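You operate a simulated robot arm through the tools that you are given. There is no shell and no other tool. Be economical: measure what you need, move in short steps, check, and stop when the job is done.

You run a simulated two-armed robot. Do the job below in one go: nothing can be reset, and whatever is moved stays where it is left.

JOB
Measure the sample plaque's gloss and put the matching master block on the match pad.
Fine: booth on, meter on the plaque with its key toward the match pad, hold it still and press its key once; meter back, booth off; dimmer and tone stay. Set down upright: gloss meter.

Only the result counts: the job must be done as asked and must still hold three seconds after the hand-in. Knocking over, shifting, dropping, spilling or breaking anything else fails it.

ROBOT AND FRAMES
Two 7-joint arms with two-finger parallel grippers on one trunk, on a base that drives. Base frame: it is fixed to the floor where the robot stands at the start and does not move with it; the origin is under the middle of the robot, x ahead of it, y to its left, z up. Lengths are in m, angles in degrees, forces in N, time in s.
The left shoulder is at the start at [0.07, 0.163, 1.17], the right one opposite. With the tool pointing down near the work surface each hand reaches from about 0.4 to 0.88 m from the robot's upright axis, wherever it stands, measured 20 degrees to its own side. Places, roughly: booth switch [0.5, 0.1, 0.9]; dimmer knob [0.6, 0.1, 0.9]; face of the sample plaque [0.7, 0.5, 0.9]; meter key [0.5, 0.2, 0.9]; tone switch [0.5, 0, 0.9]. Payload 3.43 kg a hand.
Tool frame (each hand has its own): the origin (TCP) lies between the finger pads and is the grasp point; the fingertips stand 0.034 m ahead of it; z points along the fingers, y is the line along which they close. Largest opening 0.128 m; finger width 0.024, thickness 0.012; the body of the gripper, 0.048 by 0.13 m, starts 0.096 m behind the TCP.
Orientation is that of the tool frame in the base frame, as a unit quaternion [x, y, z, w]. With the fingers straight down and closing along the base's y, the tool's x points along the base's -x, its y along +y and its z along -z.

CONTROLS
- The arms move only by the tool servo_tool. It takes "left_targets", "right_targets" or both (then of equal length, played together; a hand with none holds still); each is a list of rows, each a list of 7 numbers: the shift along the tool's x, y, z in units of 25 mm (1.0 is 25 mm), then the turn, a rotation vector about the tool's x, y, z in units of 8 degrees (1.0 is 8 degrees), then the opening, from 0 (shut) to 1 (fully open). In form: [[x, y, z, rx, ry, rz, jaw], ...]. A call has 1 to 20 rows; each row shifts and turns the commanded pose from where the row before left it, along the tool's axes as they then stand. A call with a number of a shift or a turn outside -1 to 1 is refused whole. Each row takes 0.2 s and may step no farther than 0.05 m and 8.6 degrees from the row before; otherwise, or with a gripper value out of range, the whole call is refused. Where a pose cannot be reached the arm comes as near as it can. A force on the tool above 40 N (or 10 N above the force at the start of the call, whichever is more), or a blocked arm, ends the call early, and 0.2 s more pass. Each finger travels about 0.153 m/s and halts on what it meets, pressing with about 38 N; the grip force reading is that of the motor and also rises with nothing between the fingers. The clock runs only during rows and for 0.2 s after the last one: add rows that do not move to give the fingers time. The reply holds the time, the measured pose of the TCP, the force on the tool along the base axes, the opening and the grip force, in the units named above and with some noise, with the torque about the TCP (base axes, N m) and any sound that the robot's microphone picked up.
- Cameras (640 x 400 px; columns grow to the right, rows downward): "scene" is now at [0.128, 0.0384, 1.3981]; the picture's right is [0.44, -0.90, 0.00], its down [-0.54, -0.27, -0.80] and it looks along [0.72, 0.36, -0.60] (base axes); focal length 237 px, centre (320, 200). "left" rides on the left gripper at [0.076, 0.011, -0.16] in its tool frame; the picture's right is [-0.15, 0.99, 0.00], its down [-0.88, -0.13, -0.46] and it looks along [-0.45, -0.07, 0.89] (tool axes); focal length 234 px, centre (320, 200). "right" rides on the right gripper at [0.076, -0.011, -0.16] in its tool frame; the picture's right is [0.15, 0.99, 0.00], its down [-0.88, 0.13, -0.46] and it looks along [-0.45, 0.07, 0.89] (tool axes); focal length 234 px, centre (320, 200).
- capture(camera): a new picture of that camera. The clock stands still meanwhile.
- slide_trunk(by): slides the trunk up (or, below 0, down) by that many m; the arms and the scene camera ride with it, the base frame stays. It gives what a move gives, with no picture.
- base_move(legs): drives the robot by 1 to 6 legs, each [ahead, left, turn to the left] in m, m and degrees, along the robot's own axes; the way and the turn of a leg run together, so that a leg with both is an arc; at most 1.5 m and 180 degrees a leg. The arms and the cameras ride along, it lands a little off, and it stops where it bumps. It gives what a move gives.
- turn_head(pan, tilt): turns the head with the scene camera to pan (to the left, within 86 degrees either way) and tilt (down, from -29 to 69), counted from straight ahead of the robot. It gives what a move gives.
- measure_at(camera, pixels): for up to 12 pixels [column, row] of the newest picture of that camera ("zoom" is the newest enlarged one), the place [x, y, z] in the base frame of the surface seen there, good to about 0.002 m. The clock stands still meanwhile.
- inspect(camera, box): a new picture of the part [left, top, right, bottom] of that camera's present view, enlarged. The clock stands still meanwhile.
- close_job(): hands the job in; it is judged then, once.

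Keep the steps short. Do not move on a guess: measure, check each grasp and each placing, and mend mistakes. In all there are 80 turns and 70 pictures (those below and enlarged ones count). Leave the grippers open and the arms clear of the work at the hand-in unless told otherwise, and finish with a single line.

The tools are called after "Request:" as a command line: name --argument value ..., lists and objects as JSON in quotes. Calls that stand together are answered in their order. servo_tool: Moves the arms, as the interface text tells. Its arguments: {"type":"object","properties":{"left_targets":{"type":"array"},"right_targets":{"type":"array"}},"required":[]} The other tools are called the same way: slide_trunk (by) slides the trunk up or down; base_move (legs) drives the base; turn_head (pan, tilt) turns the head that bears the scene camera; capture (camera) takes a picture; measure_at (camera, pixels) gives the place of the surface under pixels of a picture; inspect (camera, box) takes an enlarged picture of a part of a camera's view; close_job () hands the job in.

At the start:

```text
time: 0.0
left_position: [0.3873, 0.5484, 1.1953]
left_ee_rot: [0.0, 1.0, -0.001, 0.0]
left_ft_force: [-0.1, 0.3, -0.3]
left_ft_torque: [0.0, -0.01, -0.01]
left_opening: 0.1283
left_gripper_force: 0.1
right_position: [0.3542, 0.0676, 1.2646]
right_ee_rot: [0.0, 1.0, 0.001, 0.001]
right_ft_force: [-0.6, 0.2, 1.0]
right_ft_torque: [-0.02, 0.0, -0.01]
right_opening: 0.1281
right_gripper_force: 0.1
trunk travel left (down, up): [-0.65, 0.29]
robot x, y, heading: [-0.0014, -0.0005, 0.0]
head pan, tilt: [26.3, 36.7]
```

scene: 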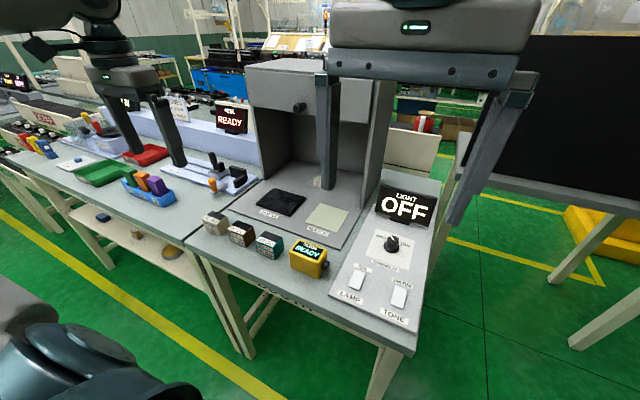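
right: 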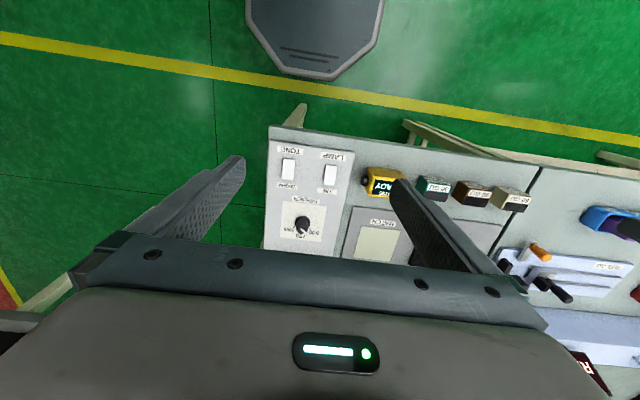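
left: 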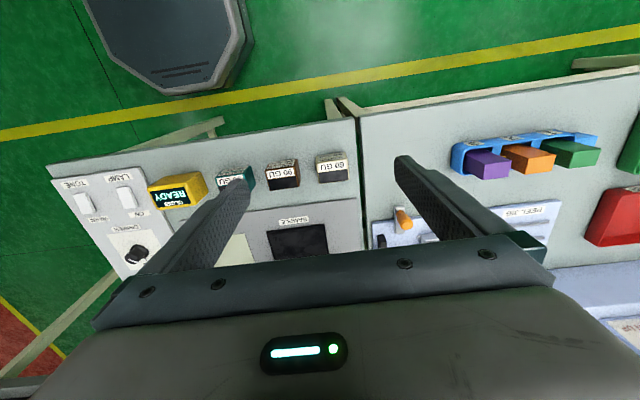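

I see the booth, three master blocks, the meter (yellow), and the switches. First I enlarge the work area to read the labels.

Request:
inspect --camera "scene" --box '[190, 170, 450, 332]'

Request:
inspect --camera "left" --box '[40, 130, 380, 342]'

```text
2.46 times, centred on (320, 251) of scene
```

zoom: 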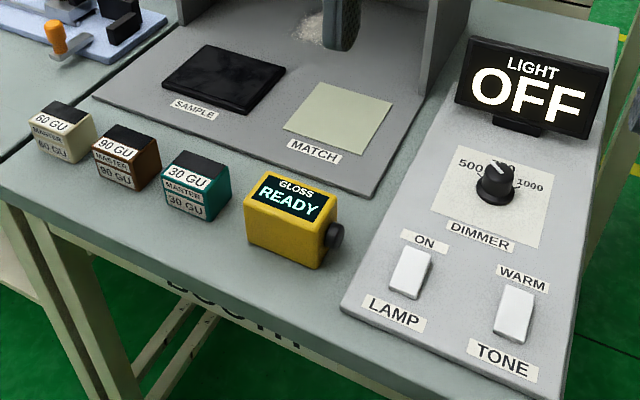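

```text
1.88 times, centred on (210, 236) of left
```

zoom: 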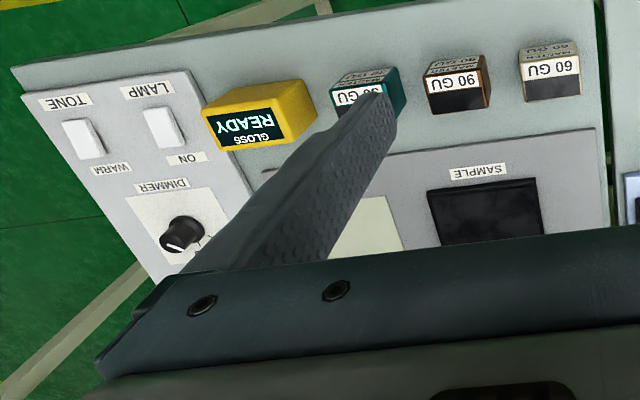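

I need accurate places, so I enlarge again and measure next.

Request:
inspect --camera "scene" --box '[190, 170, 450, 332]'

Request:
measure_at --camera "zoom" --pixels '[[246, 202], [323, 223], [336, 197], [266, 175], [336, 236], [320, 268], [248, 243], [205, 46], [163, 83], [249, 113], [285, 68], [224, 78]]'

Request:
measure_at --camera "zoom" --pixels '[[320, 82], [392, 98], [357, 155], [284, 128], [338, 118], [409, 273], [405, 290], [416, 250], [48, 105], [92, 115], [67, 140], [515, 310]]'

Request:
measure_at --camera "zoom" --pixels '[[109, 127], [156, 140], [136, 157], [92, 150], [180, 153], [230, 163], [210, 188], [163, 178], [200, 230], [385, 200], [212, 175], [425, 20]]'

```text
2.46 times, centred on (320, 251) of scene
```

zoom: 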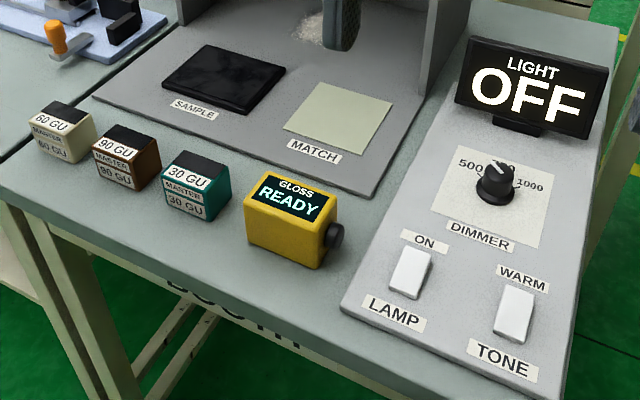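

```text
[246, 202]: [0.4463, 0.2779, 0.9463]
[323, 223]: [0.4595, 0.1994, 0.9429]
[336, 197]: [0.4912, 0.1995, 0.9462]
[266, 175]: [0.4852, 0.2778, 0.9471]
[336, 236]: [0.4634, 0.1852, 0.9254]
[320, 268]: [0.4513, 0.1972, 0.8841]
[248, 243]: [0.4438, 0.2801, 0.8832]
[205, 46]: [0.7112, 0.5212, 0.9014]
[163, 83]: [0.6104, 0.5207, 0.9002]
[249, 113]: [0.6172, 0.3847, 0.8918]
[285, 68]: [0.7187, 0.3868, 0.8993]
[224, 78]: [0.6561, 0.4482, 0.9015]
```

```text
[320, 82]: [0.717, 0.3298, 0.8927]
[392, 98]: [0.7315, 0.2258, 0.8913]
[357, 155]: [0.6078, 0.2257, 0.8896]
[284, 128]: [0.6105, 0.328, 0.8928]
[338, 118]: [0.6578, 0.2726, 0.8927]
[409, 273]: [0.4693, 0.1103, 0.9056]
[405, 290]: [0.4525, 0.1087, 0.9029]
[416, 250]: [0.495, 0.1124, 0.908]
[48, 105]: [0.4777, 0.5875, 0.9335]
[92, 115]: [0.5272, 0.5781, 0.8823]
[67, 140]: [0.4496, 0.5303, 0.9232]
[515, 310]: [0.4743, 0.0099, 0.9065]
```

```text
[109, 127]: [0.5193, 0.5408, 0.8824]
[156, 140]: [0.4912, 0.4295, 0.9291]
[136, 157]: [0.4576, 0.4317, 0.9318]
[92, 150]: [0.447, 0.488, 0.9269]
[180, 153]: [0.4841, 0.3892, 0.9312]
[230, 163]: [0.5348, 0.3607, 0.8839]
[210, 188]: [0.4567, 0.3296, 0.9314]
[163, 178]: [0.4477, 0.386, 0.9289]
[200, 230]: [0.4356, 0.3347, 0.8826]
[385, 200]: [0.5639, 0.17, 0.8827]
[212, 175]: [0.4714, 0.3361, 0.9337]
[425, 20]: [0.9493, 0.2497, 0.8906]
```

Table is at z≈0.883; the meter's round key faces −y. I now measure the booth roof, walls and light display for clearance.

Request:
measure_at --camera "scene" --pixels '[[250, 95], [300, 107], [270, 62], [250, 72], [375, 110], [385, 100], [255, 160], [357, 215], [380, 187], [436, 201], [262, 175], [310, 180]]'

Request:
base_move --legs '[[0.0, 0.2, 0.0]]'

Request:
turn_head --pan 12 --tilt 45

Request:
capture --camera "scene"

```text
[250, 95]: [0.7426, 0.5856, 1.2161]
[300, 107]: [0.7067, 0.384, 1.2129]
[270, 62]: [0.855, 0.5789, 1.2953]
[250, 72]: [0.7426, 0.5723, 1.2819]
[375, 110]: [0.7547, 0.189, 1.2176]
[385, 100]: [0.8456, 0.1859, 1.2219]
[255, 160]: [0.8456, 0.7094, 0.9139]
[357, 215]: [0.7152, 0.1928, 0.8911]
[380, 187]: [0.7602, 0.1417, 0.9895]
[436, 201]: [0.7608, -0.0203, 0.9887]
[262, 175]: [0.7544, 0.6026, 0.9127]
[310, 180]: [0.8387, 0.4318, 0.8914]
```

```text
time: 1.6
left_position: [0.3869, 0.7465, 1.1956]
left_ee_rot: [-0.001, 1.0, 0.001, -0.001]
left_ft_force: [-0.1, 0.6, 0.3]
left_ft_torque: [0.01, -0.01, 0.0]
left_opening: 0.1279
left_gripper_force: 0.0
right_position: [0.3536, 0.2673, 1.2638]
right_ee_rot: [0.0, 1.0, 0.001, 0.0]
right_ft_force: [-1.2, 0.2, 0.1]
right_ft_torque: [-0.03, -0.02, -0.01]
right_opening: 0.1279
right_gripper_force: 0.0
trunk travel left (down, up): [-0.65, 0.29]
robot x, y, heading: [-0.0001, 0.1971, -0.1]
head pan, tilt: [26.3, 36.7]
```

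```text
time: 2.4
left_position: [0.3863, 0.7481, 1.1929]
left_ee_rot: [-0.001, 1.0, -0.001, 0.0]
left_ft_force: [-0.2, -0.2, 0.5]
left_ft_torque: [-0.03, -0.01, 0.0]
left_opening: 0.128
left_gripper_force: 0.0
right_position: [0.3537, 0.2673, 1.264]
right_ee_rot: [-0.001, 1.0, 0.001, 0.0]
right_ft_force: [0.1, 0.6, 0.2]
right_ft_torque: [-0.03, -0.02, -0.02]
right_opening: 0.128
right_gripper_force: 0.1
trunk travel left (down, up): [-0.65, 0.29]
robot x, y, heading: [0.0021, 0.1983, 0.4]
head pan, tilt: [12.0, 45.0]
```

```text
63 pictures are left
```

scene: 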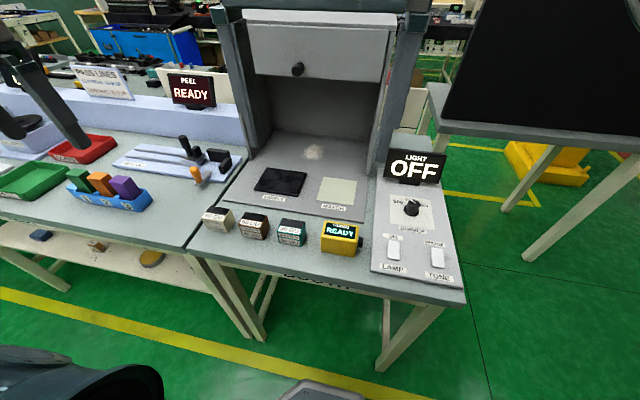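

The booth front stands at x≈0.743 with a knob at x≈0.707. From here I enlarge the meter and lamp switch for precise places.

Request:
inspect --camera "scene" --box '[270, 190, 470, 315]'

```text
3.20 times, centred on (370, 252) of scene
```

zoom: 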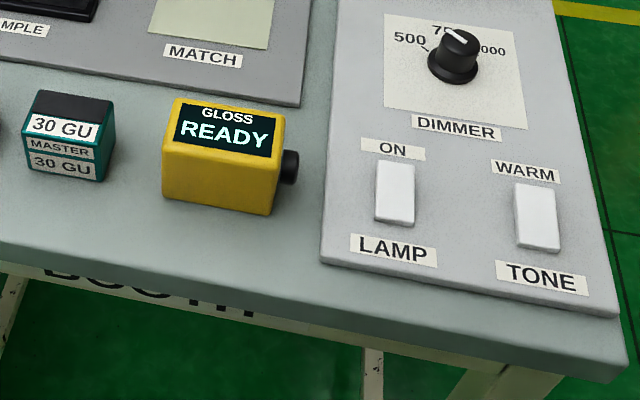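

Request:
measure_at --camera "zoom" --pixels '[[168, 146], [268, 161], [179, 102], [282, 118], [291, 166], [270, 190], [168, 180], [283, 150], [379, 165], [410, 168], [380, 215], [410, 219]]'

Request:
measure_at --camera "zoom" --pixels '[[395, 175], [394, 192], [394, 208], [420, 200], [280, 175], [222, 152], [230, 105], [225, 180], [30, 140], [104, 150], [109, 105], [40, 95]]'

```text
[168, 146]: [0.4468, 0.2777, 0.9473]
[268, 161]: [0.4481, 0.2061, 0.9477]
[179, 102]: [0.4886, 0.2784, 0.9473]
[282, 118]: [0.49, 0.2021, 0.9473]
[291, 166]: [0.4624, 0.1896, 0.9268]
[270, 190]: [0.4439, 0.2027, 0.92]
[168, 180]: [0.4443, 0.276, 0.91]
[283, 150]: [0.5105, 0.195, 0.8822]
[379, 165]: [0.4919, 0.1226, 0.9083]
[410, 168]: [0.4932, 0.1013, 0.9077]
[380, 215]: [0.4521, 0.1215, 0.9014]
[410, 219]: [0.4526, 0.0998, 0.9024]
```

```text
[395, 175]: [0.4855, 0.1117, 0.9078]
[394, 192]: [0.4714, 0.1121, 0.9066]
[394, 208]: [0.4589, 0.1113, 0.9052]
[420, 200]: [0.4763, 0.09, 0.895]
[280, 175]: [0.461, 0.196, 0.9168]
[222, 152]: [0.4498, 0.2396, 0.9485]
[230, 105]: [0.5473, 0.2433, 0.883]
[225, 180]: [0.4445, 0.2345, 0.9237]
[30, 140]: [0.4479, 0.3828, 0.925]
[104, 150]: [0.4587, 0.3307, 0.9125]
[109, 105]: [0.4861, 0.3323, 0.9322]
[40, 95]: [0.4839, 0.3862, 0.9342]
```

The lamp rocker spans x 0.452–0.493, y 0.100–0.122, with its ON end (far, x≈0.487) raised. I move the closed right gripper above that end.

Request:
servo_tool --right_targets '[[-0.756, -0.893, 0.6, 0, 0, 0, 0], [-0.756, -0.893, 0.6, 0, 0, 0, 0], [-0.756, -0.893, 0.6, 0, 0, 0, 0], [-0.756, -0.893, 0.6, 0, 0, 0, 0], [-0.756, -0.893, 0.6, 0, 0, 0, 0], [-0.756, -0.893, 0.6, 0, 0, 0, 0], [-0.756, -0.893, 0.6, 0, 0, 0, 0], [0, 0, 1, 0, 0, 0, 0], [0, 0, 1, 0, 0, 0, 0], [0, 0, 1, 0, 0, 0, 0], [0, 0, 1, 0, 0, 0, 0], [0, 0, 1, 0, 0, 0, 0], [0, 0, 1, 0, 0, 0, 0], [0, 0, 1, 0, 0, 0, 0], [0, 0, 0.9, 0, 0, 0, 0], [0, 0, 0, 0, 0, 0, 0], [0, 0, 0, 0, 0, 0, 0]]'

Request:
inspect --camera "scene" --box '[270, 150, 470, 275]'

```text
time: 6.0
left_position: [0.387, 0.7475, 1.1943]
left_ee_rot: [0.0, 1.0, 0.0, 0.0]
left_ft_force: [-0.2, 0.0, 0.5]
left_ft_torque: [0.01, -0.01, -0.04]
left_opening: 0.1277
left_gripper_force: 0.1
right_position: [0.4861, 0.1108, 0.9599]
right_ee_rot: [-0.001, 1.0, 0.001, 0.001]
right_ft_force: [0.0, 0.1, 0.3]
right_ft_torque: [-0.02, -0.01, -0.02]
right_opening: 0.0002
right_gripper_force: 32.5
trunk travel left (down, up): [-0.65, 0.29]
robot x, y, heading: [-0.0005, 0.198, 0.0]
head pan, tilt: [12.0, 45.0]
```

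```text
3.20 times, centred on (370, 212) of scene
```

zoom: 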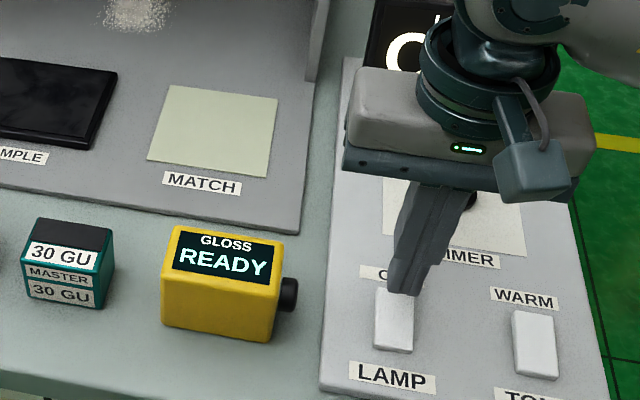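

The tip stands over the ON end. I press down about 24 mm in small steps and rise again.

Request:
servo_tool --right_targets '[[0, 0, 0.4, 0, 0, 0, 0], [0, 0, 0.25, 0, 0, 0, 0], [0, 0, 0.15, 0, 0, 0, 0], [0, 0, 0.1, 0, 0, 0, 0], [0, 0, 0.08, 0, 0, 0, 0], [0, 0, 0, 0, 0, 0, 0]]'

Request:
servo_tool --right_targets '[[0, 0, -1, 0, 0, 0, 0], [0, 0, -1, 0, 0, 0, 0], [0, 0, -1, 0, 0, 0, 0], [0, 0, -1, 0, 0, 0, 0], [0, 0, 0, 0, 0, 0, 0]]'

Request:
capture --camera "scene"

```text
time: 7.4
left_position: [0.3853, 0.7455, 1.1948]
left_ee_rot: [-0.001, 1.0, 0.0, 0.0]
left_ft_force: [0.7, 0.3, -1.0]
left_ft_torque: [0.01, 0.0, 0.03]
left_opening: 0.1279
left_gripper_force: 0.0
right_position: [0.4852, 0.1113, 0.936]
right_ee_rot: [-0.001, 1.0, 0.001, 0.001]
right_ft_force: [1.7, -0.5, 11.1]
right_ft_torque: [-0.06, 0.06, 0.14]
right_opening: 0.0002
right_gripper_force: 32.9
trunk travel left (down, up): [-0.65, 0.29]
robot x, y, heading: [0.0008, 0.1978, 0.2]
head pan, tilt: [12.0, 45.0]
heard: click, click
```

```text
time: 8.6
left_position: [0.3865, 0.7468, 1.1956]
left_ee_rot: [-0.001, 1.0, 0.0, -0.001]
left_ft_force: [-0.1, 0.1, -0.6]
left_ft_torque: [-0.02, 0.01, -0.01]
left_opening: 0.1283
left_gripper_force: 0.1
right_position: [0.4877, 0.1108, 1.0359]
right_ee_rot: [-0.001, 1.0, 0.001, 0.0]
right_ft_force: [0.5, 0.0, 0.7]
right_ft_torque: [0.01, 0.0, -0.01]
right_opening: 0.0002
right_gripper_force: 33.2
trunk travel left (down, up): [-0.65, 0.29]
robot x, y, heading: [-0.0034, 0.2005, 0.3]
head pan, tilt: [12.0, 45.0]
```

```text
60 pictures are left
```

scene: 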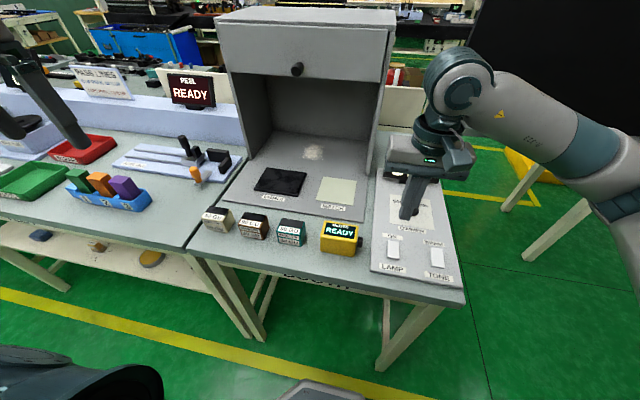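

Two clicks were heard, but the arm hides the display. I raise and pull the right hand back, then look.

Request:
servo_tool --right_targets '[[0.6, -0.8, -1, 0, 0, 0, 0], [0.6, -0.8, -1, 0, 0, 0, 0], [0.6, -0.8, -1, 0, 0, 0, 0], [0.6, -0.8, -1, 0, 0, 0, 0], [0.6, -0.8, -1, 0, 0, 0, 0], [0.6, -0.8, -1, 0, 0, 0, 0], [0, -1, 0, 0, 0, 0, 0], [0, -1, 0, 0, 0, 0, 0]]'

Request:
capture --camera "scene"

```text
time: 10.4
left_position: [0.3851, 0.7456, 1.1962]
left_ee_rot: [-0.001, 1.0, 0.001, 0.0]
left_ft_force: [0.2, 0.6, -0.2]
left_ft_torque: [0.04, -0.02, 0.0]
left_opening: 0.1279
left_gripper_force: 0.1
right_position: [0.396, -0.0591, 1.1862]
right_ee_rot: [-0.001, 1.0, 0.001, -0.001]
right_ft_force: [-0.3, -0.9, 0.3]
right_ft_torque: [0.04, -0.03, 0.0]
right_opening: 0.0
right_gripper_force: 33.1
trunk travel left (down, up): [-0.65, 0.29]
robot x, y, heading: [-0.0069, 0.1984, 0.1]
head pan, tilt: [12.0, 45.0]
```

```text
59 pictures are left
```

scene: 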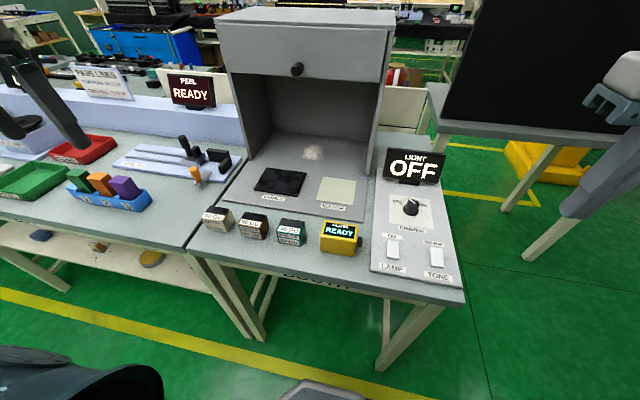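

Light still reads OFF. I look at the rocker closely.

Request:
inspect --camera "scene" --box '[365, 220, 465, 282]'

Request:
measure_at --camera "zoom" --pixels '[[177, 133], [177, 150], [177, 180], [177, 210], [177, 233], [455, 190], [455, 220], [455, 260], [455, 285]]'

```text
6.40 times, centred on (415, 251) of scene
```

zoom: 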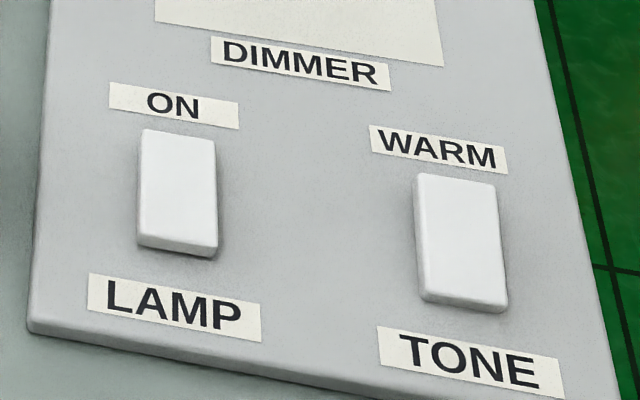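

```text
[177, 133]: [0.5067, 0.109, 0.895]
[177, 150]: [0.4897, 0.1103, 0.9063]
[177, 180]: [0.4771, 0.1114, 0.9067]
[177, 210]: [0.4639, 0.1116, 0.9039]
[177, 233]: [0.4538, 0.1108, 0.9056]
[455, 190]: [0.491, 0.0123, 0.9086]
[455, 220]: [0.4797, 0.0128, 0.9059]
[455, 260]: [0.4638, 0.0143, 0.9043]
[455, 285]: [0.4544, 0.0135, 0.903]
```

The rocker returned to rest, perhaps clicked past and back as my finger overlapped its pivot. I go back above the very far end (x≈0.496) for a finer press.

Request:
servo_tool --right_targets '[[-0.5, 0.85, 0.6, 0, 0, 0, 0], [-0.5, 0.85, 0.6, 0, 0, 0, 0], [-0.5, 0.85, 0.6, 0, 0, 0, 0], [-0.5, 0.85, 0.6, 0, 0, 0, 0], [-0.5, 0.85, 0.6, 0, 0, 0, 0], [-0.5, 0.85, 0.6, 0, 0, 0, 0], [-0.5, 0.85, 0.6, 0, 0, 0, 0], [-0.5, 0.85, 0.6, 0, 0, 0, 0], [0, 0, 1, 0, 0, 0, 0], [0, 0, 1, 0, 0, 0, 0], [0, 0, 1, 0, 0, 0, 0], [0, 0, 1, 0, 0, 0, 0], [0, 0, 0.6, 0, 0, 0, 0], [0, 0, 0.2, 0, 0, 0, 0], [0, 0, 0, 0, 0, 0, 0]]'

Request:
servo_tool --right_targets '[[0, 0, 0.1, 0, 0, 0, 0], [0, 0, 0, 0, 0, 0, 0]]'

Request:
servo_tool --right_targets '[[0, 0, 0.08, 0, 0, 0, 0], [0, 0, 0, 0, 0, 0, 0]]'

```text
time: 13.6
left_position: [0.3858, 0.7479, 1.1951]
left_ee_rot: [0.0, 1.0, 0.0, 0.0]
left_ft_force: [0.6, 0.0, -0.7]
left_ft_torque: [0.0, 0.0, 0.0]
left_opening: 0.1282
left_gripper_force: 0.0
right_position: [0.497, 0.1112, 0.9455]
right_ee_rot: [-0.001, 1.0, 0.001, 0.0]
right_ft_force: [-0.4, 0.5, 0.3]
right_ft_torque: [0.02, 0.01, 0.0]
right_opening: 0.0001
right_gripper_force: 32.5
trunk travel left (down, up): [-0.65, 0.29]
robot x, y, heading: [-0.0009, 0.1978, -0.1]
head pan, tilt: [12.0, 45.0]
```

```text
time: 14.2
left_position: [0.3857, 0.7462, 1.1949]
left_ee_rot: [0.0, 1.0, 0.001, 0.001]
left_ft_force: [-0.4, 0.6, -0.4]
left_ft_torque: [-0.01, 0.01, -0.02]
left_opening: 0.1279
left_gripper_force: 0.1
right_position: [0.4979, 0.1101, 0.9449]
right_ee_rot: [-0.001, 1.0, 0.001, 0.0]
right_ft_force: [-0.4, 0.1, 1.2]
right_ft_torque: [0.01, 0.03, 0.01]
right_opening: 0.0001
right_gripper_force: 33.5
trunk travel left (down, up): [-0.65, 0.29]
robot x, y, heading: [-0.0001, 0.2, 0.3]
head pan, tilt: [12.0, 45.0]
```

```text
time: 14.8
left_position: [0.3873, 0.748, 1.197]
left_ee_rot: [-0.001, 1.0, -0.001, -0.001]
left_ft_force: [0.5, -0.5, 0.2]
left_ft_torque: [0.03, 0.01, -0.02]
left_opening: 0.1276
left_gripper_force: 0.1
right_position: [0.4965, 0.1107, 0.9429]
right_ee_rot: [-0.001, 1.0, 0.001, 0.0]
right_ft_force: [-0.3, 0.4, -0.3]
right_ft_torque: [0.01, -0.01, 0.01]
right_opening: 0.0
right_gripper_force: 33.0
trunk travel left (down, up): [-0.65, 0.29]
robot x, y, heading: [0.0009, 0.2001, 0.2]
head pan, tilt: [12.0, 45.0]
```

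No contact yet. I keep stepping about 2 mm at a time until a click.

Request:
servo_tool --right_targets '[[0, 0, 0.08, 0, 0, 0, 0], [0, 0, 0, 0, 0, 0, 0]]'

Request:
servo_tool --right_targets '[[0, 0, 0.08, 0, 0, 0, 0], [0, 0, 0, 0, 0, 0, 0]]'

Request:
servo_tool --right_targets '[[0, 0, 0.06, 0, 0, 0, 0], [0, 0, 0, 0, 0, 0, 0]]'

```text
time: 15.4
left_position: [0.3849, 0.747, 1.1942]
left_ee_rot: [-0.001, 1.0, 0.0, 0.0]
left_ft_force: [-0.7, 0.1, -0.8]
left_ft_torque: [0.03, -0.01, 0.01]
left_opening: 0.1278
left_gripper_force: 0.2
right_position: [0.4969, 0.1124, 0.9398]
right_ee_rot: [-0.001, 1.0, 0.001, -0.001]
right_ft_force: [-0.1, 0.1, 0.4]
right_ft_torque: [0.01, 0.02, -0.01]
right_opening: 0.0001
right_gripper_force: 33.0
trunk travel left (down, up): [-0.65, 0.29]
robot x, y, heading: [-0.0023, 0.198, 0.1]
head pan, tilt: [12.0, 45.0]
```

```text
time: 16.0
left_position: [0.3866, 0.7479, 1.1955]
left_ee_rot: [-0.002, 1.0, 0.0, 0.0]
left_ft_force: [-0.4, 1.1, -0.4]
left_ft_torque: [0.01, 0.01, -0.01]
left_opening: 0.1278
left_gripper_force: 0.1
right_position: [0.4968, 0.1105, 0.9368]
right_ee_rot: [-0.001, 1.0, 0.001, 0.0]
right_ft_force: [-0.5, -0.9, 1.1]
right_ft_torque: [0.01, 0.01, 0.01]
right_opening: 0.0001
right_gripper_force: 32.8
trunk travel left (down, up): [-0.65, 0.29]
robot x, y, heading: [0.0012, 0.1946, -0.1]
head pan, tilt: [12.0, 45.0]
```

```text
time: 16.6
left_position: [0.3863, 0.7461, 1.1952]
left_ee_rot: [-0.001, 1.0, 0.0, 0.0]
left_ft_force: [-0.4, -0.6, -0.3]
left_ft_torque: [-0.01, -0.02, 0.01]
left_opening: 0.128
left_gripper_force: 0.1
right_position: [0.4959, 0.1097, 0.9372]
right_ee_rot: [-0.001, 1.0, 0.001, 0.0]
right_ft_force: [0.3, 0.3, 0.0]
right_ft_torque: [0.0, 0.0, 0.03]
right_opening: 0.0
right_gripper_force: 33.0
trunk travel left (down, up): [-0.65, 0.29]
robot x, y, heading: [-0.0005, 0.1971, 0.4]
head pan, tilt: [12.0, 45.0]
heard: click
```

One click at light touch. I lift straight up while listening, then step aside to see the display.

Request:
servo_tool --right_targets '[[0, 0, -0.5, 0, 0, 0, 0], [0, 0, -1, 0, 0, 0, 0], [0, 0, -1, 0, 0, 0, 0]]'

Request:
servo_tool --right_targets '[[0.6, -0.8, -1, 0, 0, 0, 0], [0.6, -0.8, -1, 0, 0, 0, 0], [0.6, -0.8, -1, 0, 0, 0, 0], [0.6, -0.8, -1, 0, 0, 0, 0], [0.6, -0.8, -1, 0, 0, 0, 0], [0.6, -0.8, -1, 0, 0, 0, 0], [0, -1, 0, 0, 0, 0, 0], [0, -1, 0, 0, 0, 0, 0]]'

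Request:
capture --camera "scene"

```text
time: 17.4
left_position: [0.3854, 0.7469, 1.1948]
left_ee_rot: [-0.001, 1.0, 0.001, 0.0]
left_ft_force: [-0.7, -1.0, -0.6]
left_ft_torque: [0.01, 0.02, -0.02]
left_opening: 0.128
left_gripper_force: 0.1
right_position: [0.4954, 0.1085, 1.0002]
right_ee_rot: [-0.001, 1.0, 0.0, -0.001]
right_ft_force: [0.1, 0.3, -0.2]
right_ft_torque: [0.02, 0.03, 0.0]
right_opening: 0.0
right_gripper_force: 32.7
trunk travel left (down, up): [-0.65, 0.29]
robot x, y, heading: [0.0033, 0.1957, 0.1]
head pan, tilt: [12.0, 45.0]
```

```text
time: 19.2
left_position: [0.384, 0.7463, 1.1955]
left_ee_rot: [0.001, 1.0, 0.001, 0.0]
left_ft_force: [0.0, -1.1, 0.6]
left_ft_torque: [0.02, 0.0, -0.02]
left_opening: 0.1279
left_gripper_force: 0.1
right_position: [0.4066, -0.0596, 1.1493]
right_ee_rot: [-0.002, 1.0, 0.001, 0.0]
right_ft_force: [0.6, -0.6, 0.0]
right_ft_torque: [0.0, -0.03, -0.03]
right_opening: 0.0
right_gripper_force: 33.3
trunk travel left (down, up): [-0.65, 0.29]
robot x, y, heading: [0.0017, 0.1966, 0.1]
head pan, tilt: [12.0, 45.0]
```

```text
57 pictures are left
```

scene: 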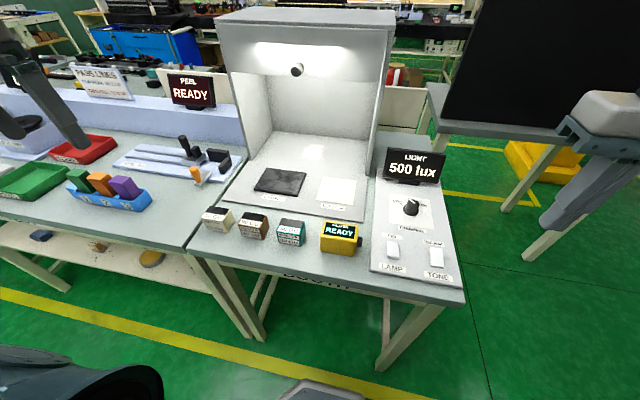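

Booth is on at 500 lux. Now I turn the left hand 90° so it closes along x, and lean it 20° toward +y, so it stays clear of the booth knob and right hand.

Request:
servo_tool --left_targets '[[0, 0, 0, 0, 0, 0.9375, 1], [0, 0, 0, 0, 0, 0.9375, 1], [0, 0, 0, 0, 0, 0.9375, 1], [0, 0, 0, 0, 0, 0.9375, 1], [0, 0, 0, 0, 0, 0.9375, 1], [0, 0, 0, 0, 0, 0.9375, 1], [0, 0, 0, 0, 0, 0.9375, 1], [0, 0, 0, 0, 0, 0.9375, 1], [0, 0, 0, 0, 0, 0.9375, 1], [0, 0, 0, 0, 0, 0.9375, 1], [0, 0, 0, 0, 0, 0.9375, 1], [0, 0, 0, 0, 0, 0.9375, 1], [0, 0, 0, 0, -0.8333, 0, 1], [0, 0, 0, 0, -0.8333, 0, 1], [0, 0, 0, 0, -0.8333, 0, 1], [0, 0, 0, 0, 0, 0, 1]]'

```text
time: 22.6
left_position: [0.3855, 0.7458, 1.1959]
left_ee_rot: [0.696, 0.696, -0.124, 0.124]
left_ft_force: [-0.4, -0.1, -1.0]
left_ft_torque: [0.03, -0.02, 0.02]
left_opening: 0.128
left_gripper_force: 0.1
right_position: [0.4065, -0.0607, 1.1493]
right_ee_rot: [-0.001, 1.0, 0.001, 0.0]
right_ft_force: [-0.5, -0.8, 0.0]
right_ft_torque: [-0.02, 0.02, -0.01]
right_opening: 0.0
right_gripper_force: 32.9
trunk travel left (down, up): [-0.65, 0.29]
robot x, y, heading: [0.001, 0.1984, -0.1]
head pan, tilt: [12.0, 45.0]
```

The orientation is right. I now carry the open left hand to above the meter at about (0.468, 0.240, 1.08).

Request:
servo_tool --left_targets '[[-0.968, 0.183, 0.627, 0, 0, 0, 1], [-0.968, 0.183, 0.627, 0, 0, 0, 1], [-0.968, 0.183, 0.627, 0, 0, 0, 1], [-0.968, 0.183, 0.627, 0, 0, 0, 1], [-0.968, 0.183, 0.627, 0, 0, 0, 1], [-0.968, 0.183, 0.627, 0, 0, 0, 1], [-0.968, 0.183, 0.627, 0, 0, 0, 1], [-0.968, 0.183, 0.627, 0, 0, 0, 1], [-0.968, 0.183, 0.627, 0, 0, 0, 1], [-0.968, 0.183, 0.627, 0, 0, 0, 1], [-0.968, 0.183, 0.627, 0, 0, 0, 1], [-0.968, 0.183, 0.627, 0, 0, 0, 1], [-0.968, 0.183, 0.627, 0, 0, 0, 1], [-0.968, 0.183, 0.627, 0, 0, 0, 1], [-0.968, 0.183, 0.627, 0, 0, 0, 1], [-0.968, 0.183, 0.627, 0, 0, 0, 1], [-0.968, 0.183, 0.627, 0, 0, 0, 1], [-0.968, 0.183, 0.627, 0, 0, 0, 1], [0, 0, 0, 0, 0, 0, 1]]'

Request:
capture --camera "scene"

Request:
capture --camera "left"

```text
time: 26.6
left_position: [0.4692, 0.2418, 1.0795]
left_ee_rot: [0.696, 0.697, -0.122, 0.123]
left_ft_force: [-0.6, -0.4, 0.0]
left_ft_torque: [-0.01, -0.05, 0.02]
left_opening: 0.1282
left_gripper_force: 0.0
right_position: [0.4052, -0.0595, 1.1505]
right_ee_rot: [-0.001, 1.0, 0.002, 0.0]
right_ft_force: [0.1, 0.7, 0.1]
right_ft_torque: [-0.02, -0.03, -0.02]
right_opening: 0.0002
right_gripper_force: 33.3
trunk travel left (down, up): [-0.65, 0.29]
robot x, y, heading: [-0.0019, 0.2007, 0.4]
head pan, tilt: [12.0, 45.0]
```

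```text
56 pictures are left
```

scene: 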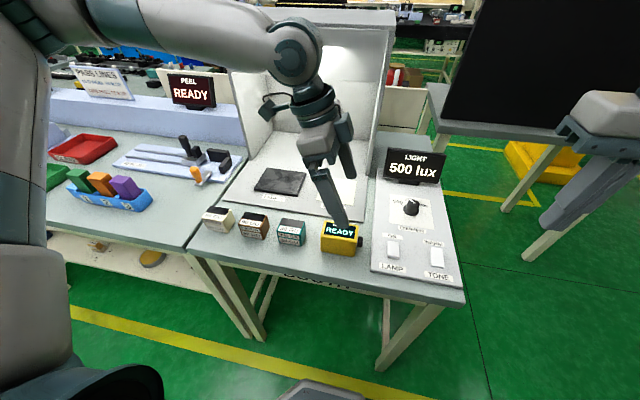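

```text
55 pictures are left
```

left: 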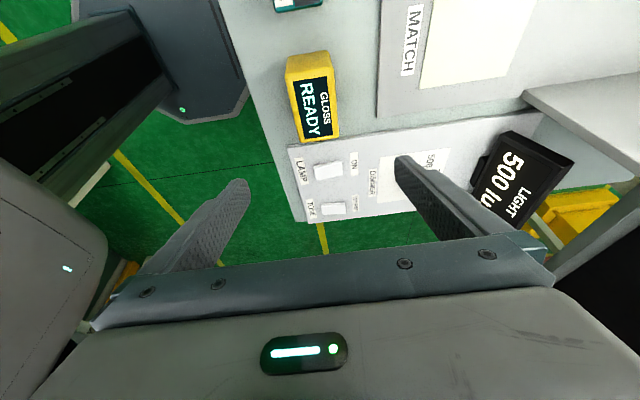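

The meter is centred between the fingers. I lower straight to TCP z 0.928.

Request:
servo_tool --left_targets '[[0.29, 0, 0.811, 0, 0, 0, 1], [0.29, 0, 0.811, 0, 0, 0, 1], [0.29, 0, 0.811, 0, 0, 0, 1], [0.29, 0, 0.811, 0, 0, 0, 1], [0.29, 0, 0.811, 0, 0, 0, 1], [0.29, 0, 0.811, 0, 0, 0, 1], [0.29, 0, 0.811, 0, 0, 0, 1], [0, 0, 0, 0, 0, 0, 1], [0, 0, 0, 0, 0, 0, 1]]'

Request:
inspect --camera "scene" --box '[270, 170, 410, 258]'

```text
time: 28.6
left_position: [0.4657, 0.2677, 0.9375]
left_ee_rot: [0.695, 0.697, -0.123, 0.124]
left_ft_force: [0.8, 0.5, -0.2]
left_ft_torque: [0.0, 0.03, -0.01]
left_opening: 0.128
left_gripper_force: 0.0
left hand out of reach, approached as far as the arm can: row 4, 5, 6, 7
right_position: [0.408, -0.061, 1.1494]
right_ee_rot: [-0.002, 1.0, 0.001, 0.0]
right_ft_force: [0.2, 0.4, 0.3]
right_ft_torque: [0.0, 0.02, 0.01]
right_opening: 0.0
right_gripper_force: 32.9
trunk travel left (down, up): [-0.65, 0.29]
robot x, y, heading: [-0.0032, 0.1986, -0.0]
head pan, tilt: [12.0, 45.0]
```

```text
4.55 times, centred on (340, 214) of scene
```

zoom: 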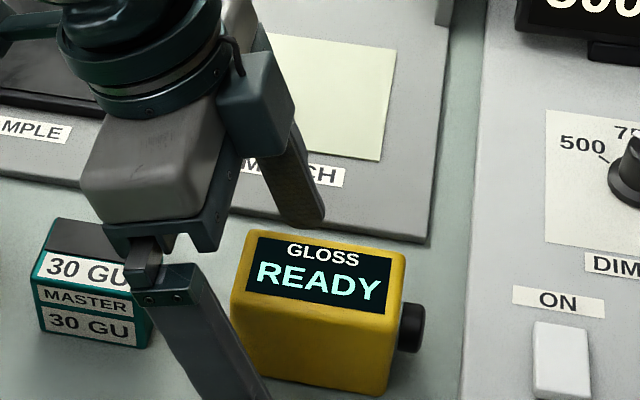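

The arm runs out of reach in this posture (TCP stuck at y 0.268, still clear of the meter). I raise, then drive the base right so the grasp is comfortable.

Request:
servo_tool --left_targets '[[-0.29, 0, -0.811, 0, 0, 0, 1], [-0.29, 0, -0.811, 0, 0, 0, 1], [-0.29, 0, -0.811, 0, 0, 0, 1], [-0.29, 0, -0.811, 0, 0, 0, 1], [-0.29, 0, -0.811, 0, 0, 0, 1], [-0.29, 0, -0.811, 0, 0, 0, 1], [-0.29, 0, -0.811, 0, 0, 0, 1], [0, 0, 0, 0, 0, 0, 1]]'

Request:
base_move --legs '[[-0.05, -0.17, 0]]'

```text
time: 30.4
left_position: [0.4657, 0.2682, 1.0915]
left_ee_rot: [0.695, 0.697, -0.123, 0.123]
left_ft_force: [0.7, 0.2, 0.3]
left_ft_torque: [0.01, 0.01, -0.02]
left_opening: 0.1279
left_gripper_force: 0.0
right_position: [0.4072, -0.0594, 1.1493]
right_ee_rot: [-0.001, 1.0, 0.001, 0.0]
right_ft_force: [0.5, 0.4, -0.7]
right_ft_torque: [-0.03, 0.02, -0.01]
right_opening: 0.0001
right_gripper_force: 32.7
trunk travel left (down, up): [-0.65, 0.29]
robot x, y, heading: [-0.0006, 0.198, 0.2]
head pan, tilt: [12.0, 45.0]
```

```text
time: 31.9
left_position: [0.4162, 0.1005, 1.0904]
left_ee_rot: [0.694, 0.699, -0.122, 0.124]
left_ft_force: [0.3, -0.4, 0.1]
left_ft_torque: [0.01, 0.0, 0.04]
left_opening: 0.1281
left_gripper_force: 0.0
right_position: [0.3595, -0.2288, 1.1492]
right_ee_rot: [-0.002, 1.0, 0.0, 0.0]
right_ft_force: [-0.5, -0.5, 0.2]
right_ft_torque: [0.0, 0.03, 0.02]
right_opening: 0.0001
right_gripper_force: 33.4
trunk travel left (down, up): [-0.65, 0.29]
robot x, y, heading: [-0.0485, 0.0284, 0.3]
head pan, tilt: [12.0, 45.0]
```

Base moved. I go back above the meter.

Request:
servo_tool --left_targets '[[0.81, 0.297, -0.115, 0, 0, 0, 1], [0.81, 0.297, -0.115, 0, 0, 0, 1], [0.81, 0.297, -0.115, 0, 0, 0, 1], [0.81, 0.297, -0.115, 0, 0, 0, 1], [0.81, 0.297, -0.115, 0, 0, 0, 1], [0.81, 0.297, -0.115, 0, 0, 0, 1], [0.81, 0.297, -0.115, 0, 0, 0, 1], [0, 0, 0, 0, 0, 0, 1], [0.303, 0, 0.826, 0, 0, 0, 1], [0.303, 0, 0.826, 0, 0, 0, 1], [0, 0, 0, 0, 0, 0, 1]]'

```text
time: 34.3
left_position: [0.4692, 0.2392, 1.0172]
left_ee_rot: [0.695, 0.698, -0.123, 0.123]
left_ft_force: [0.0, 0.9, -0.4]
left_ft_torque: [0.01, 0.04, 0.0]
left_opening: 0.1283
left_gripper_force: 0.1
right_position: [0.3571, -0.2294, 1.1489]
right_ee_rot: [-0.003, 1.0, 0.0, -0.001]
right_ft_force: [-0.6, 0.7, 0.5]
right_ft_torque: [-0.01, 0.03, 0.02]
right_opening: 0.0
right_gripper_force: 32.7
trunk travel left (down, up): [-0.65, 0.29]
robot x, y, heading: [-0.0524, 0.0289, 0.4]
head pan, tilt: [12.0, 45.0]
```

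Good tracking. I lower the remaining 89 mm to z 0.928.

Request:
servo_tool --left_targets '[[0.303, 0, 0.836, 0, 0, 0, 1], [0.303, 0, 0.836, 0, 0, 0, 1], [0.303, 0, 0.836, 0, 0, 0, 1], [0.303, 0, 0.836, 0, 0, 0, 1], [0, 0, 0, 0, 0, 0, 1], [0, 0, 0, 0, 0, 0, 1]]'

Request:
turn_head --pan 25 --tilt 42

Request:
capture --camera "scene"

Request:
capture --camera "left"

```text
time: 35.7
left_position: [0.4702, 0.2389, 0.9282]
left_ee_rot: [0.695, 0.698, -0.122, 0.123]
left_ft_force: [-0.4, 0.0, 0.1]
left_ft_torque: [0.03, 0.02, 0.0]
left_opening: 0.1282
left_gripper_force: 0.1
right_position: [0.3599, -0.2292, 1.1492]
right_ee_rot: [-0.003, 1.0, 0.0, 0.0]
right_ft_force: [1.1, -0.2, -0.9]
right_ft_torque: [0.03, -0.04, -0.01]
right_opening: 0.0
right_gripper_force: 32.8
trunk travel left (down, up): [-0.65, 0.29]
robot x, y, heading: [-0.0481, 0.0278, 0.3]
head pan, tilt: [12.0, 45.0]
```

```text
time: 36.4
left_position: [0.4684, 0.2408, 0.9277]
left_ee_rot: [0.694, 0.699, -0.121, 0.123]
left_ft_force: [-1.1, -0.5, -0.4]
left_ft_torque: [0.01, 0.0, -0.02]
left_opening: 0.128
left_gripper_force: 0.0
right_position: [0.3579, -0.2291, 1.1489]
right_ee_rot: [-0.003, 1.0, 0.001, 0.0]
right_ft_force: [-0.6, 0.5, 0.2]
right_ft_torque: [0.01, -0.04, 0.0]
right_opening: 0.0
right_gripper_force: 33.3
trunk travel left (down, up): [-0.65, 0.29]
robot x, y, heading: [-0.0481, 0.0292, 0.2]
head pan, tilt: [25.0, 42.0]
```

```text
53 pictures are left
```

scene: 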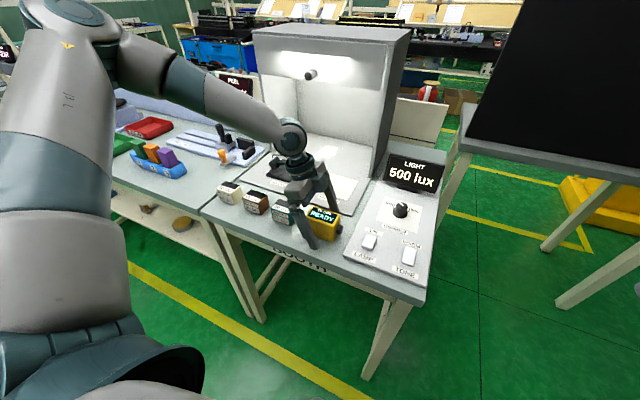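

```text
52 pictures are left
```

left: 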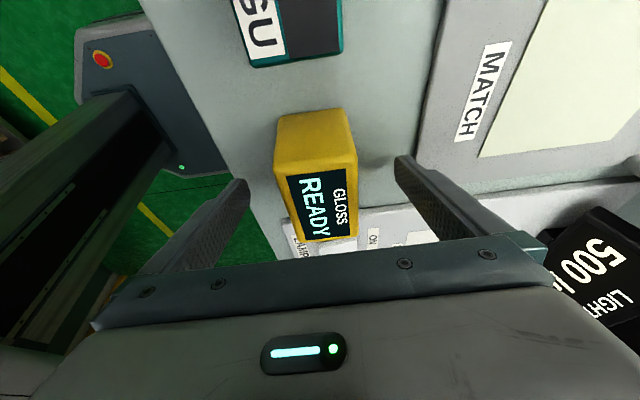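

The fingers straddle the meter. I close the grip.

Request:
servo_tool --left_targets '[[0, 0, 0, 0, 0, 0, 0.4], [0, 0, 0, 0, 0, 0, 0.4], [0, 0, 0, 0, 0, 0, 0], [0, 0, 0, 0, 0, 0, 0], [0, 0, 0, 0, 0, 0, 0]]'

Request:
capture --camera "left"

```text
time: 37.6
left_position: [0.4675, 0.2402, 0.9277]
left_ee_rot: [0.695, 0.698, -0.122, 0.123]
left_ft_force: [1.3, 1.0, 2.0]
left_ft_torque: [0.04, 0.03, -0.02]
left_opening: 0.0516
left_gripper_force: 38.2
right_position: [0.3578, -0.2288, 1.1491]
right_ee_rot: [-0.003, 1.0, 0.001, 0.0]
right_ft_force: [-0.1, 0.2, -0.2]
right_ft_torque: [0.01, 0.0, -0.03]
right_opening: 0.0
right_gripper_force: 33.2
trunk travel left (down, up): [-0.65, 0.29]
robot x, y, heading: [-0.0488, 0.0253, 0.4]
head pan, tilt: [25.0, 42.0]
```

```text
51 pictures are left
```

left: 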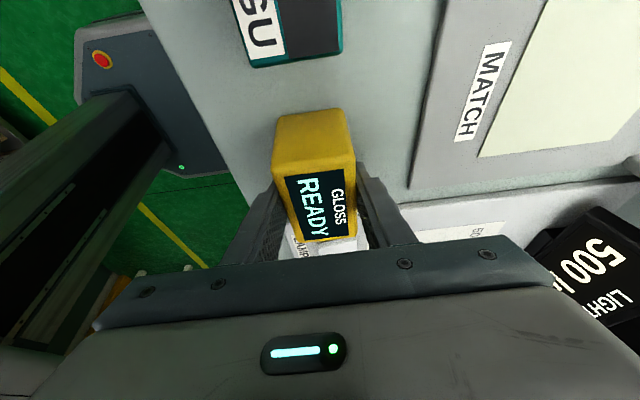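

Gripped at 51.6 mm with 38 N. I lift 100 mm straight up and then drive back left/ahead with the meter held high.

Request:
servo_tool --left_targets '[[-0.172, 0, -0.47, 0, 0, 0, 0], [-0.345, 0, -0.94, 0, 0, 0, 0], [-0.345, 0, -0.94, 0, 0, 0, 0], [-0.345, 0, -0.94, 0, 0, 0, 0], [-0.345, 0, -0.94, 0, 0, 0, 0], [0, 0, 0, 0, 0, 0, 0]]'

Request:
base_move --legs '[[0.03, 0.17, 0]]'

Request:
capture --camera "scene"

```text
time: 39.0
left_position: [0.4679, 0.2411, 1.0383]
left_ee_rot: [0.695, 0.698, -0.123, 0.123]
left_ft_force: [-0.2, -0.1, -3.2]
left_ft_torque: [0.02, 0.0, 0.01]
left_opening: 0.0516
left_gripper_force: 38.2
right_position: [0.3599, -0.2289, 1.15]
right_ee_rot: [-0.002, 1.0, 0.0, -0.001]
right_ft_force: [0.3, 0.2, -0.2]
right_ft_torque: [-0.01, -0.01, -0.03]
right_opening: 0.0
right_gripper_force: 33.2
trunk travel left (down, up): [-0.65, 0.29]
robot x, y, heading: [-0.049, 0.0267, 0.3]
head pan, tilt: [25.0, 42.0]
```

```text
time: 40.5
left_position: [0.495, 0.4147, 1.0396]
left_ee_rot: [0.694, 0.699, -0.122, 0.123]
left_ft_force: [-0.2, 0.1, -1.8]
left_ft_torque: [0.03, -0.03, 0.0]
left_opening: 0.0517
left_gripper_force: 37.6
right_position: [0.3903, -0.0549, 1.1485]
right_ee_rot: [-0.005, 1.0, 0.0, 0.001]
right_ft_force: [-0.8, -0.2, -0.3]
right_ft_torque: [0.02, 0.03, -0.02]
right_opening: 0.0
right_gripper_force: 32.9
trunk travel left (down, up): [-0.65, 0.29]
robot x, y, heading: [-0.0192, 0.2019, 0.4]
head pan, tilt: [25.0, 42.0]
```

```text
50 pictures are left
```

scene: 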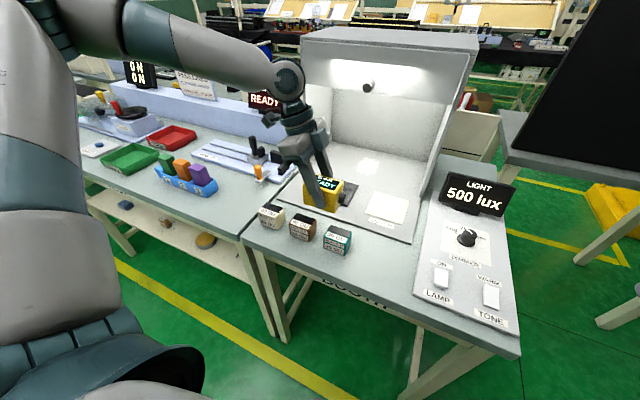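

I move over the plaque, to about (0.660, 0.453, 1.01).

Request:
servo_tool --left_targets '[[0.23, 0.825, 0.075, 0, 0, 0, 0], [0.23, 0.825, 0.075, 0, 0, 0, 0], [0.23, 0.825, 0.075, 0, 0, 0, 0], [0.23, 0.825, 0.075, 0, 0, 0, 0], [0.23, 0.825, 0.075, 0, 0, 0, 0], [0.23, 0.825, 0.075, 0, 0, 0, 0], [0.23, 0.825, 0.075, 0, 0, 0, 0], [0.23, 0.825, 0.075, 0, 0, 0, 0], [0, 0, 0, 0, 0, 0, 0]]'

Request:
inspect --camera "scene" --box '[250, 50, 450, 238]'

Request:
capture --camera "left"

```text
time: 42.5
left_position: [0.6595, 0.4542, 1.0084]
left_ee_rot: [0.693, 0.699, -0.123, 0.124]
left_ft_force: [0.6, 0.5, -1.9]
left_ft_torque: [0.02, -0.03, 0.01]
left_opening: 0.0518
left_gripper_force: 37.5
right_position: [0.3895, -0.0548, 1.1495]
right_ee_rot: [-0.005, 1.0, 0.001, 0.0]
right_ft_force: [-0.4, -0.6, 0.0]
right_ft_torque: [0.01, -0.02, 0.04]
right_opening: 0.0003
right_gripper_force: 33.2
trunk travel left (down, up): [-0.65, 0.29]
robot x, y, heading: [-0.0184, 0.2034, 0.5]
head pan, tilt: [25.0, 42.0]
```

```text
2.13 times, centred on (350, 144) of scene
```

zoom: 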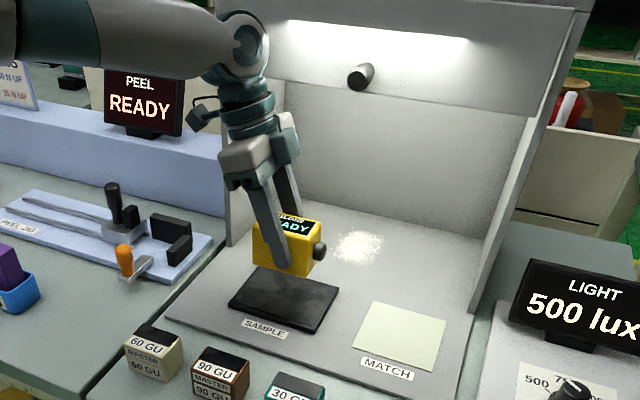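

```text
48 pictures are left
```

left: 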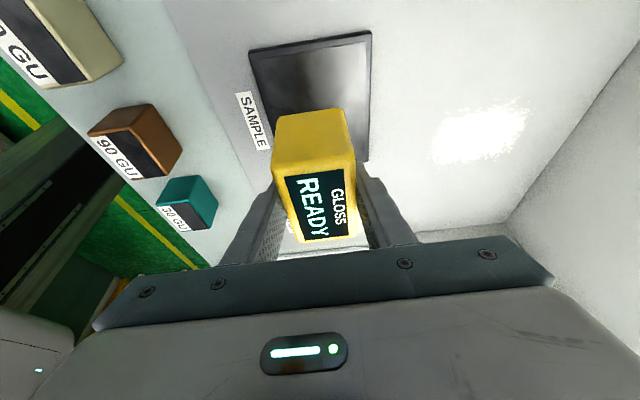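

Clearances are fine. I lower to just above the plaque (TCP 0.950).

Request:
servo_tool --left_targets '[[0.267, 0, 0.725, 0, 0, 0, 0], [0.267, 0, 0.725, 0, 0, 0, 0], [0.267, 0, 0.725, 0, 0, 0, 0], [0, 0, 0, 0, 0, 0, 0]]'

Request:
servo_tool --left_targets '[[0.028, 0, 0.075, 0, 0, 0, 0], [0, 0, 0, 0, 0, 0, 0]]'

Request:
inspect --camera "scene" --box '[300, 120, 450, 214]'

```text
time: 43.5
left_position: [0.6598, 0.4562, 0.9498]
left_ee_rot: [0.693, 0.699, -0.122, 0.124]
left_ft_force: [0.2, 0.9, -1.6]
left_ft_torque: [0.01, 0.01, -0.01]
left_opening: 0.0514
left_gripper_force: 38.4
right_position: [0.3882, -0.0548, 1.149]
right_ee_rot: [-0.005, 1.0, 0.001, 0.0]
right_ft_force: [0.3, -0.3, 0.4]
right_ft_torque: [0.01, -0.03, -0.01]
right_opening: 0.0
right_gripper_force: 33.1
trunk travel left (down, up): [-0.65, 0.29]
robot x, y, heading: [-0.0191, 0.1979, 0.3]
head pan, tilt: [25.0, 42.0]
```

```text
time: 44.1
left_position: [0.6604, 0.4553, 0.9471]
left_ee_rot: [0.693, 0.699, -0.122, 0.124]
left_ft_force: [0.4, -0.2, -2.5]
left_ft_torque: [-0.02, -0.01, 0.0]
left_opening: 0.0516
left_gripper_force: 37.9
right_position: [0.3883, -0.0543, 1.1494]
right_ee_rot: [-0.004, 1.0, 0.0, 0.0]
right_ft_force: [0.4, 0.2, -0.3]
right_ft_torque: [-0.03, 0.0, 0.0]
right_opening: 0.0
right_gripper_force: 33.1
trunk travel left (down, up): [-0.65, 0.29]
robot x, y, heading: [-0.0198, 0.1986, 0.4]
head pan, tilt: [25.0, 42.0]
```

```text
4.26 times, centred on (375, 167) of scene
```

zoom: 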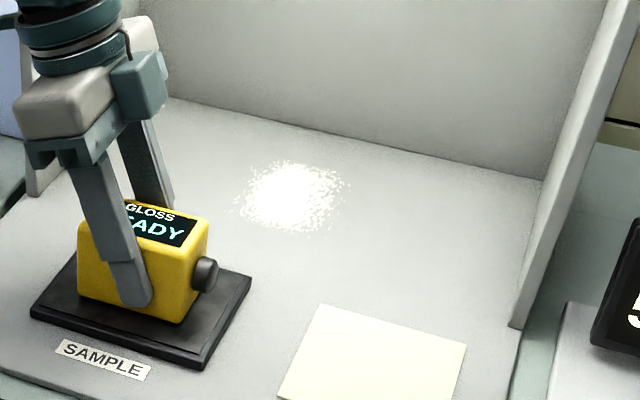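

Force still shows only the meter's weight. I lower about 1 mm at a time until contact.

Request:
servo_tool --left_targets '[[0.014, 0, 0.038, 0, 0, 0, 0], [0, 0, 0, 0, 0, 0, 0]]'

Request:
servo_tool --left_targets '[[0.014, 0, 0.038, 0, 0, 0, 0], [0, 0, 0, 0, 0, 0, 0]]'

Request:
measure_at --camera "zoom" --pixels '[[208, 275], [200, 240], [175, 315], [85, 295], [85, 240], [178, 248], [207, 222], [240, 290], [203, 350]]'

```text
time: 44.7
left_position: [0.6613, 0.4552, 0.9477]
left_ee_rot: [0.693, 0.7, -0.122, 0.124]
left_ft_force: [1.2, -0.3, -2.5]
left_ft_torque: [-0.01, -0.02, 0.0]
left_opening: 0.0519
left_gripper_force: 38.1
right_position: [0.3883, -0.0552, 1.1482]
right_ee_rot: [-0.005, 1.0, 0.002, 0.0]
right_ft_force: [-0.1, 0.0, 0.3]
right_ft_torque: [0.0, 0.02, -0.04]
right_opening: 0.0
right_gripper_force: 33.5
trunk travel left (down, up): [-0.65, 0.29]
robot x, y, heading: [-0.0173, 0.1993, 0.5]
head pan, tilt: [25.0, 42.0]
```

```text
time: 45.3
left_position: [0.6601, 0.4569, 0.9466]
left_ee_rot: [0.693, 0.699, -0.122, 0.124]
left_ft_force: [0.3, -0.5, -1.3]
left_ft_torque: [0.01, 0.0, -0.01]
left_opening: 0.052
left_gripper_force: 38.2
right_position: [0.3888, -0.0552, 1.1497]
right_ee_rot: [-0.004, 1.0, 0.001, 0.0]
right_ft_force: [0.1, 0.2, 0.3]
right_ft_torque: [0.02, -0.01, 0.03]
right_opening: 0.0
right_gripper_force: 33.2
trunk travel left (down, up): [-0.65, 0.29]
robot x, y, heading: [-0.0196, 0.1996, 0.4]
head pan, tilt: [25.0, 42.0]
```

```text
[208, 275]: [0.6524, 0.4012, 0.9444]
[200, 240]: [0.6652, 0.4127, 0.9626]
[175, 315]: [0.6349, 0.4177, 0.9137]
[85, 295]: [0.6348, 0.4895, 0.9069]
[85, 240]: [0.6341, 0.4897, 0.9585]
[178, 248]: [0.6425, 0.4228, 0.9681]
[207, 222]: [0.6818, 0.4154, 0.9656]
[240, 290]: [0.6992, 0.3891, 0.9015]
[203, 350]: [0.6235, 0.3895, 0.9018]
```

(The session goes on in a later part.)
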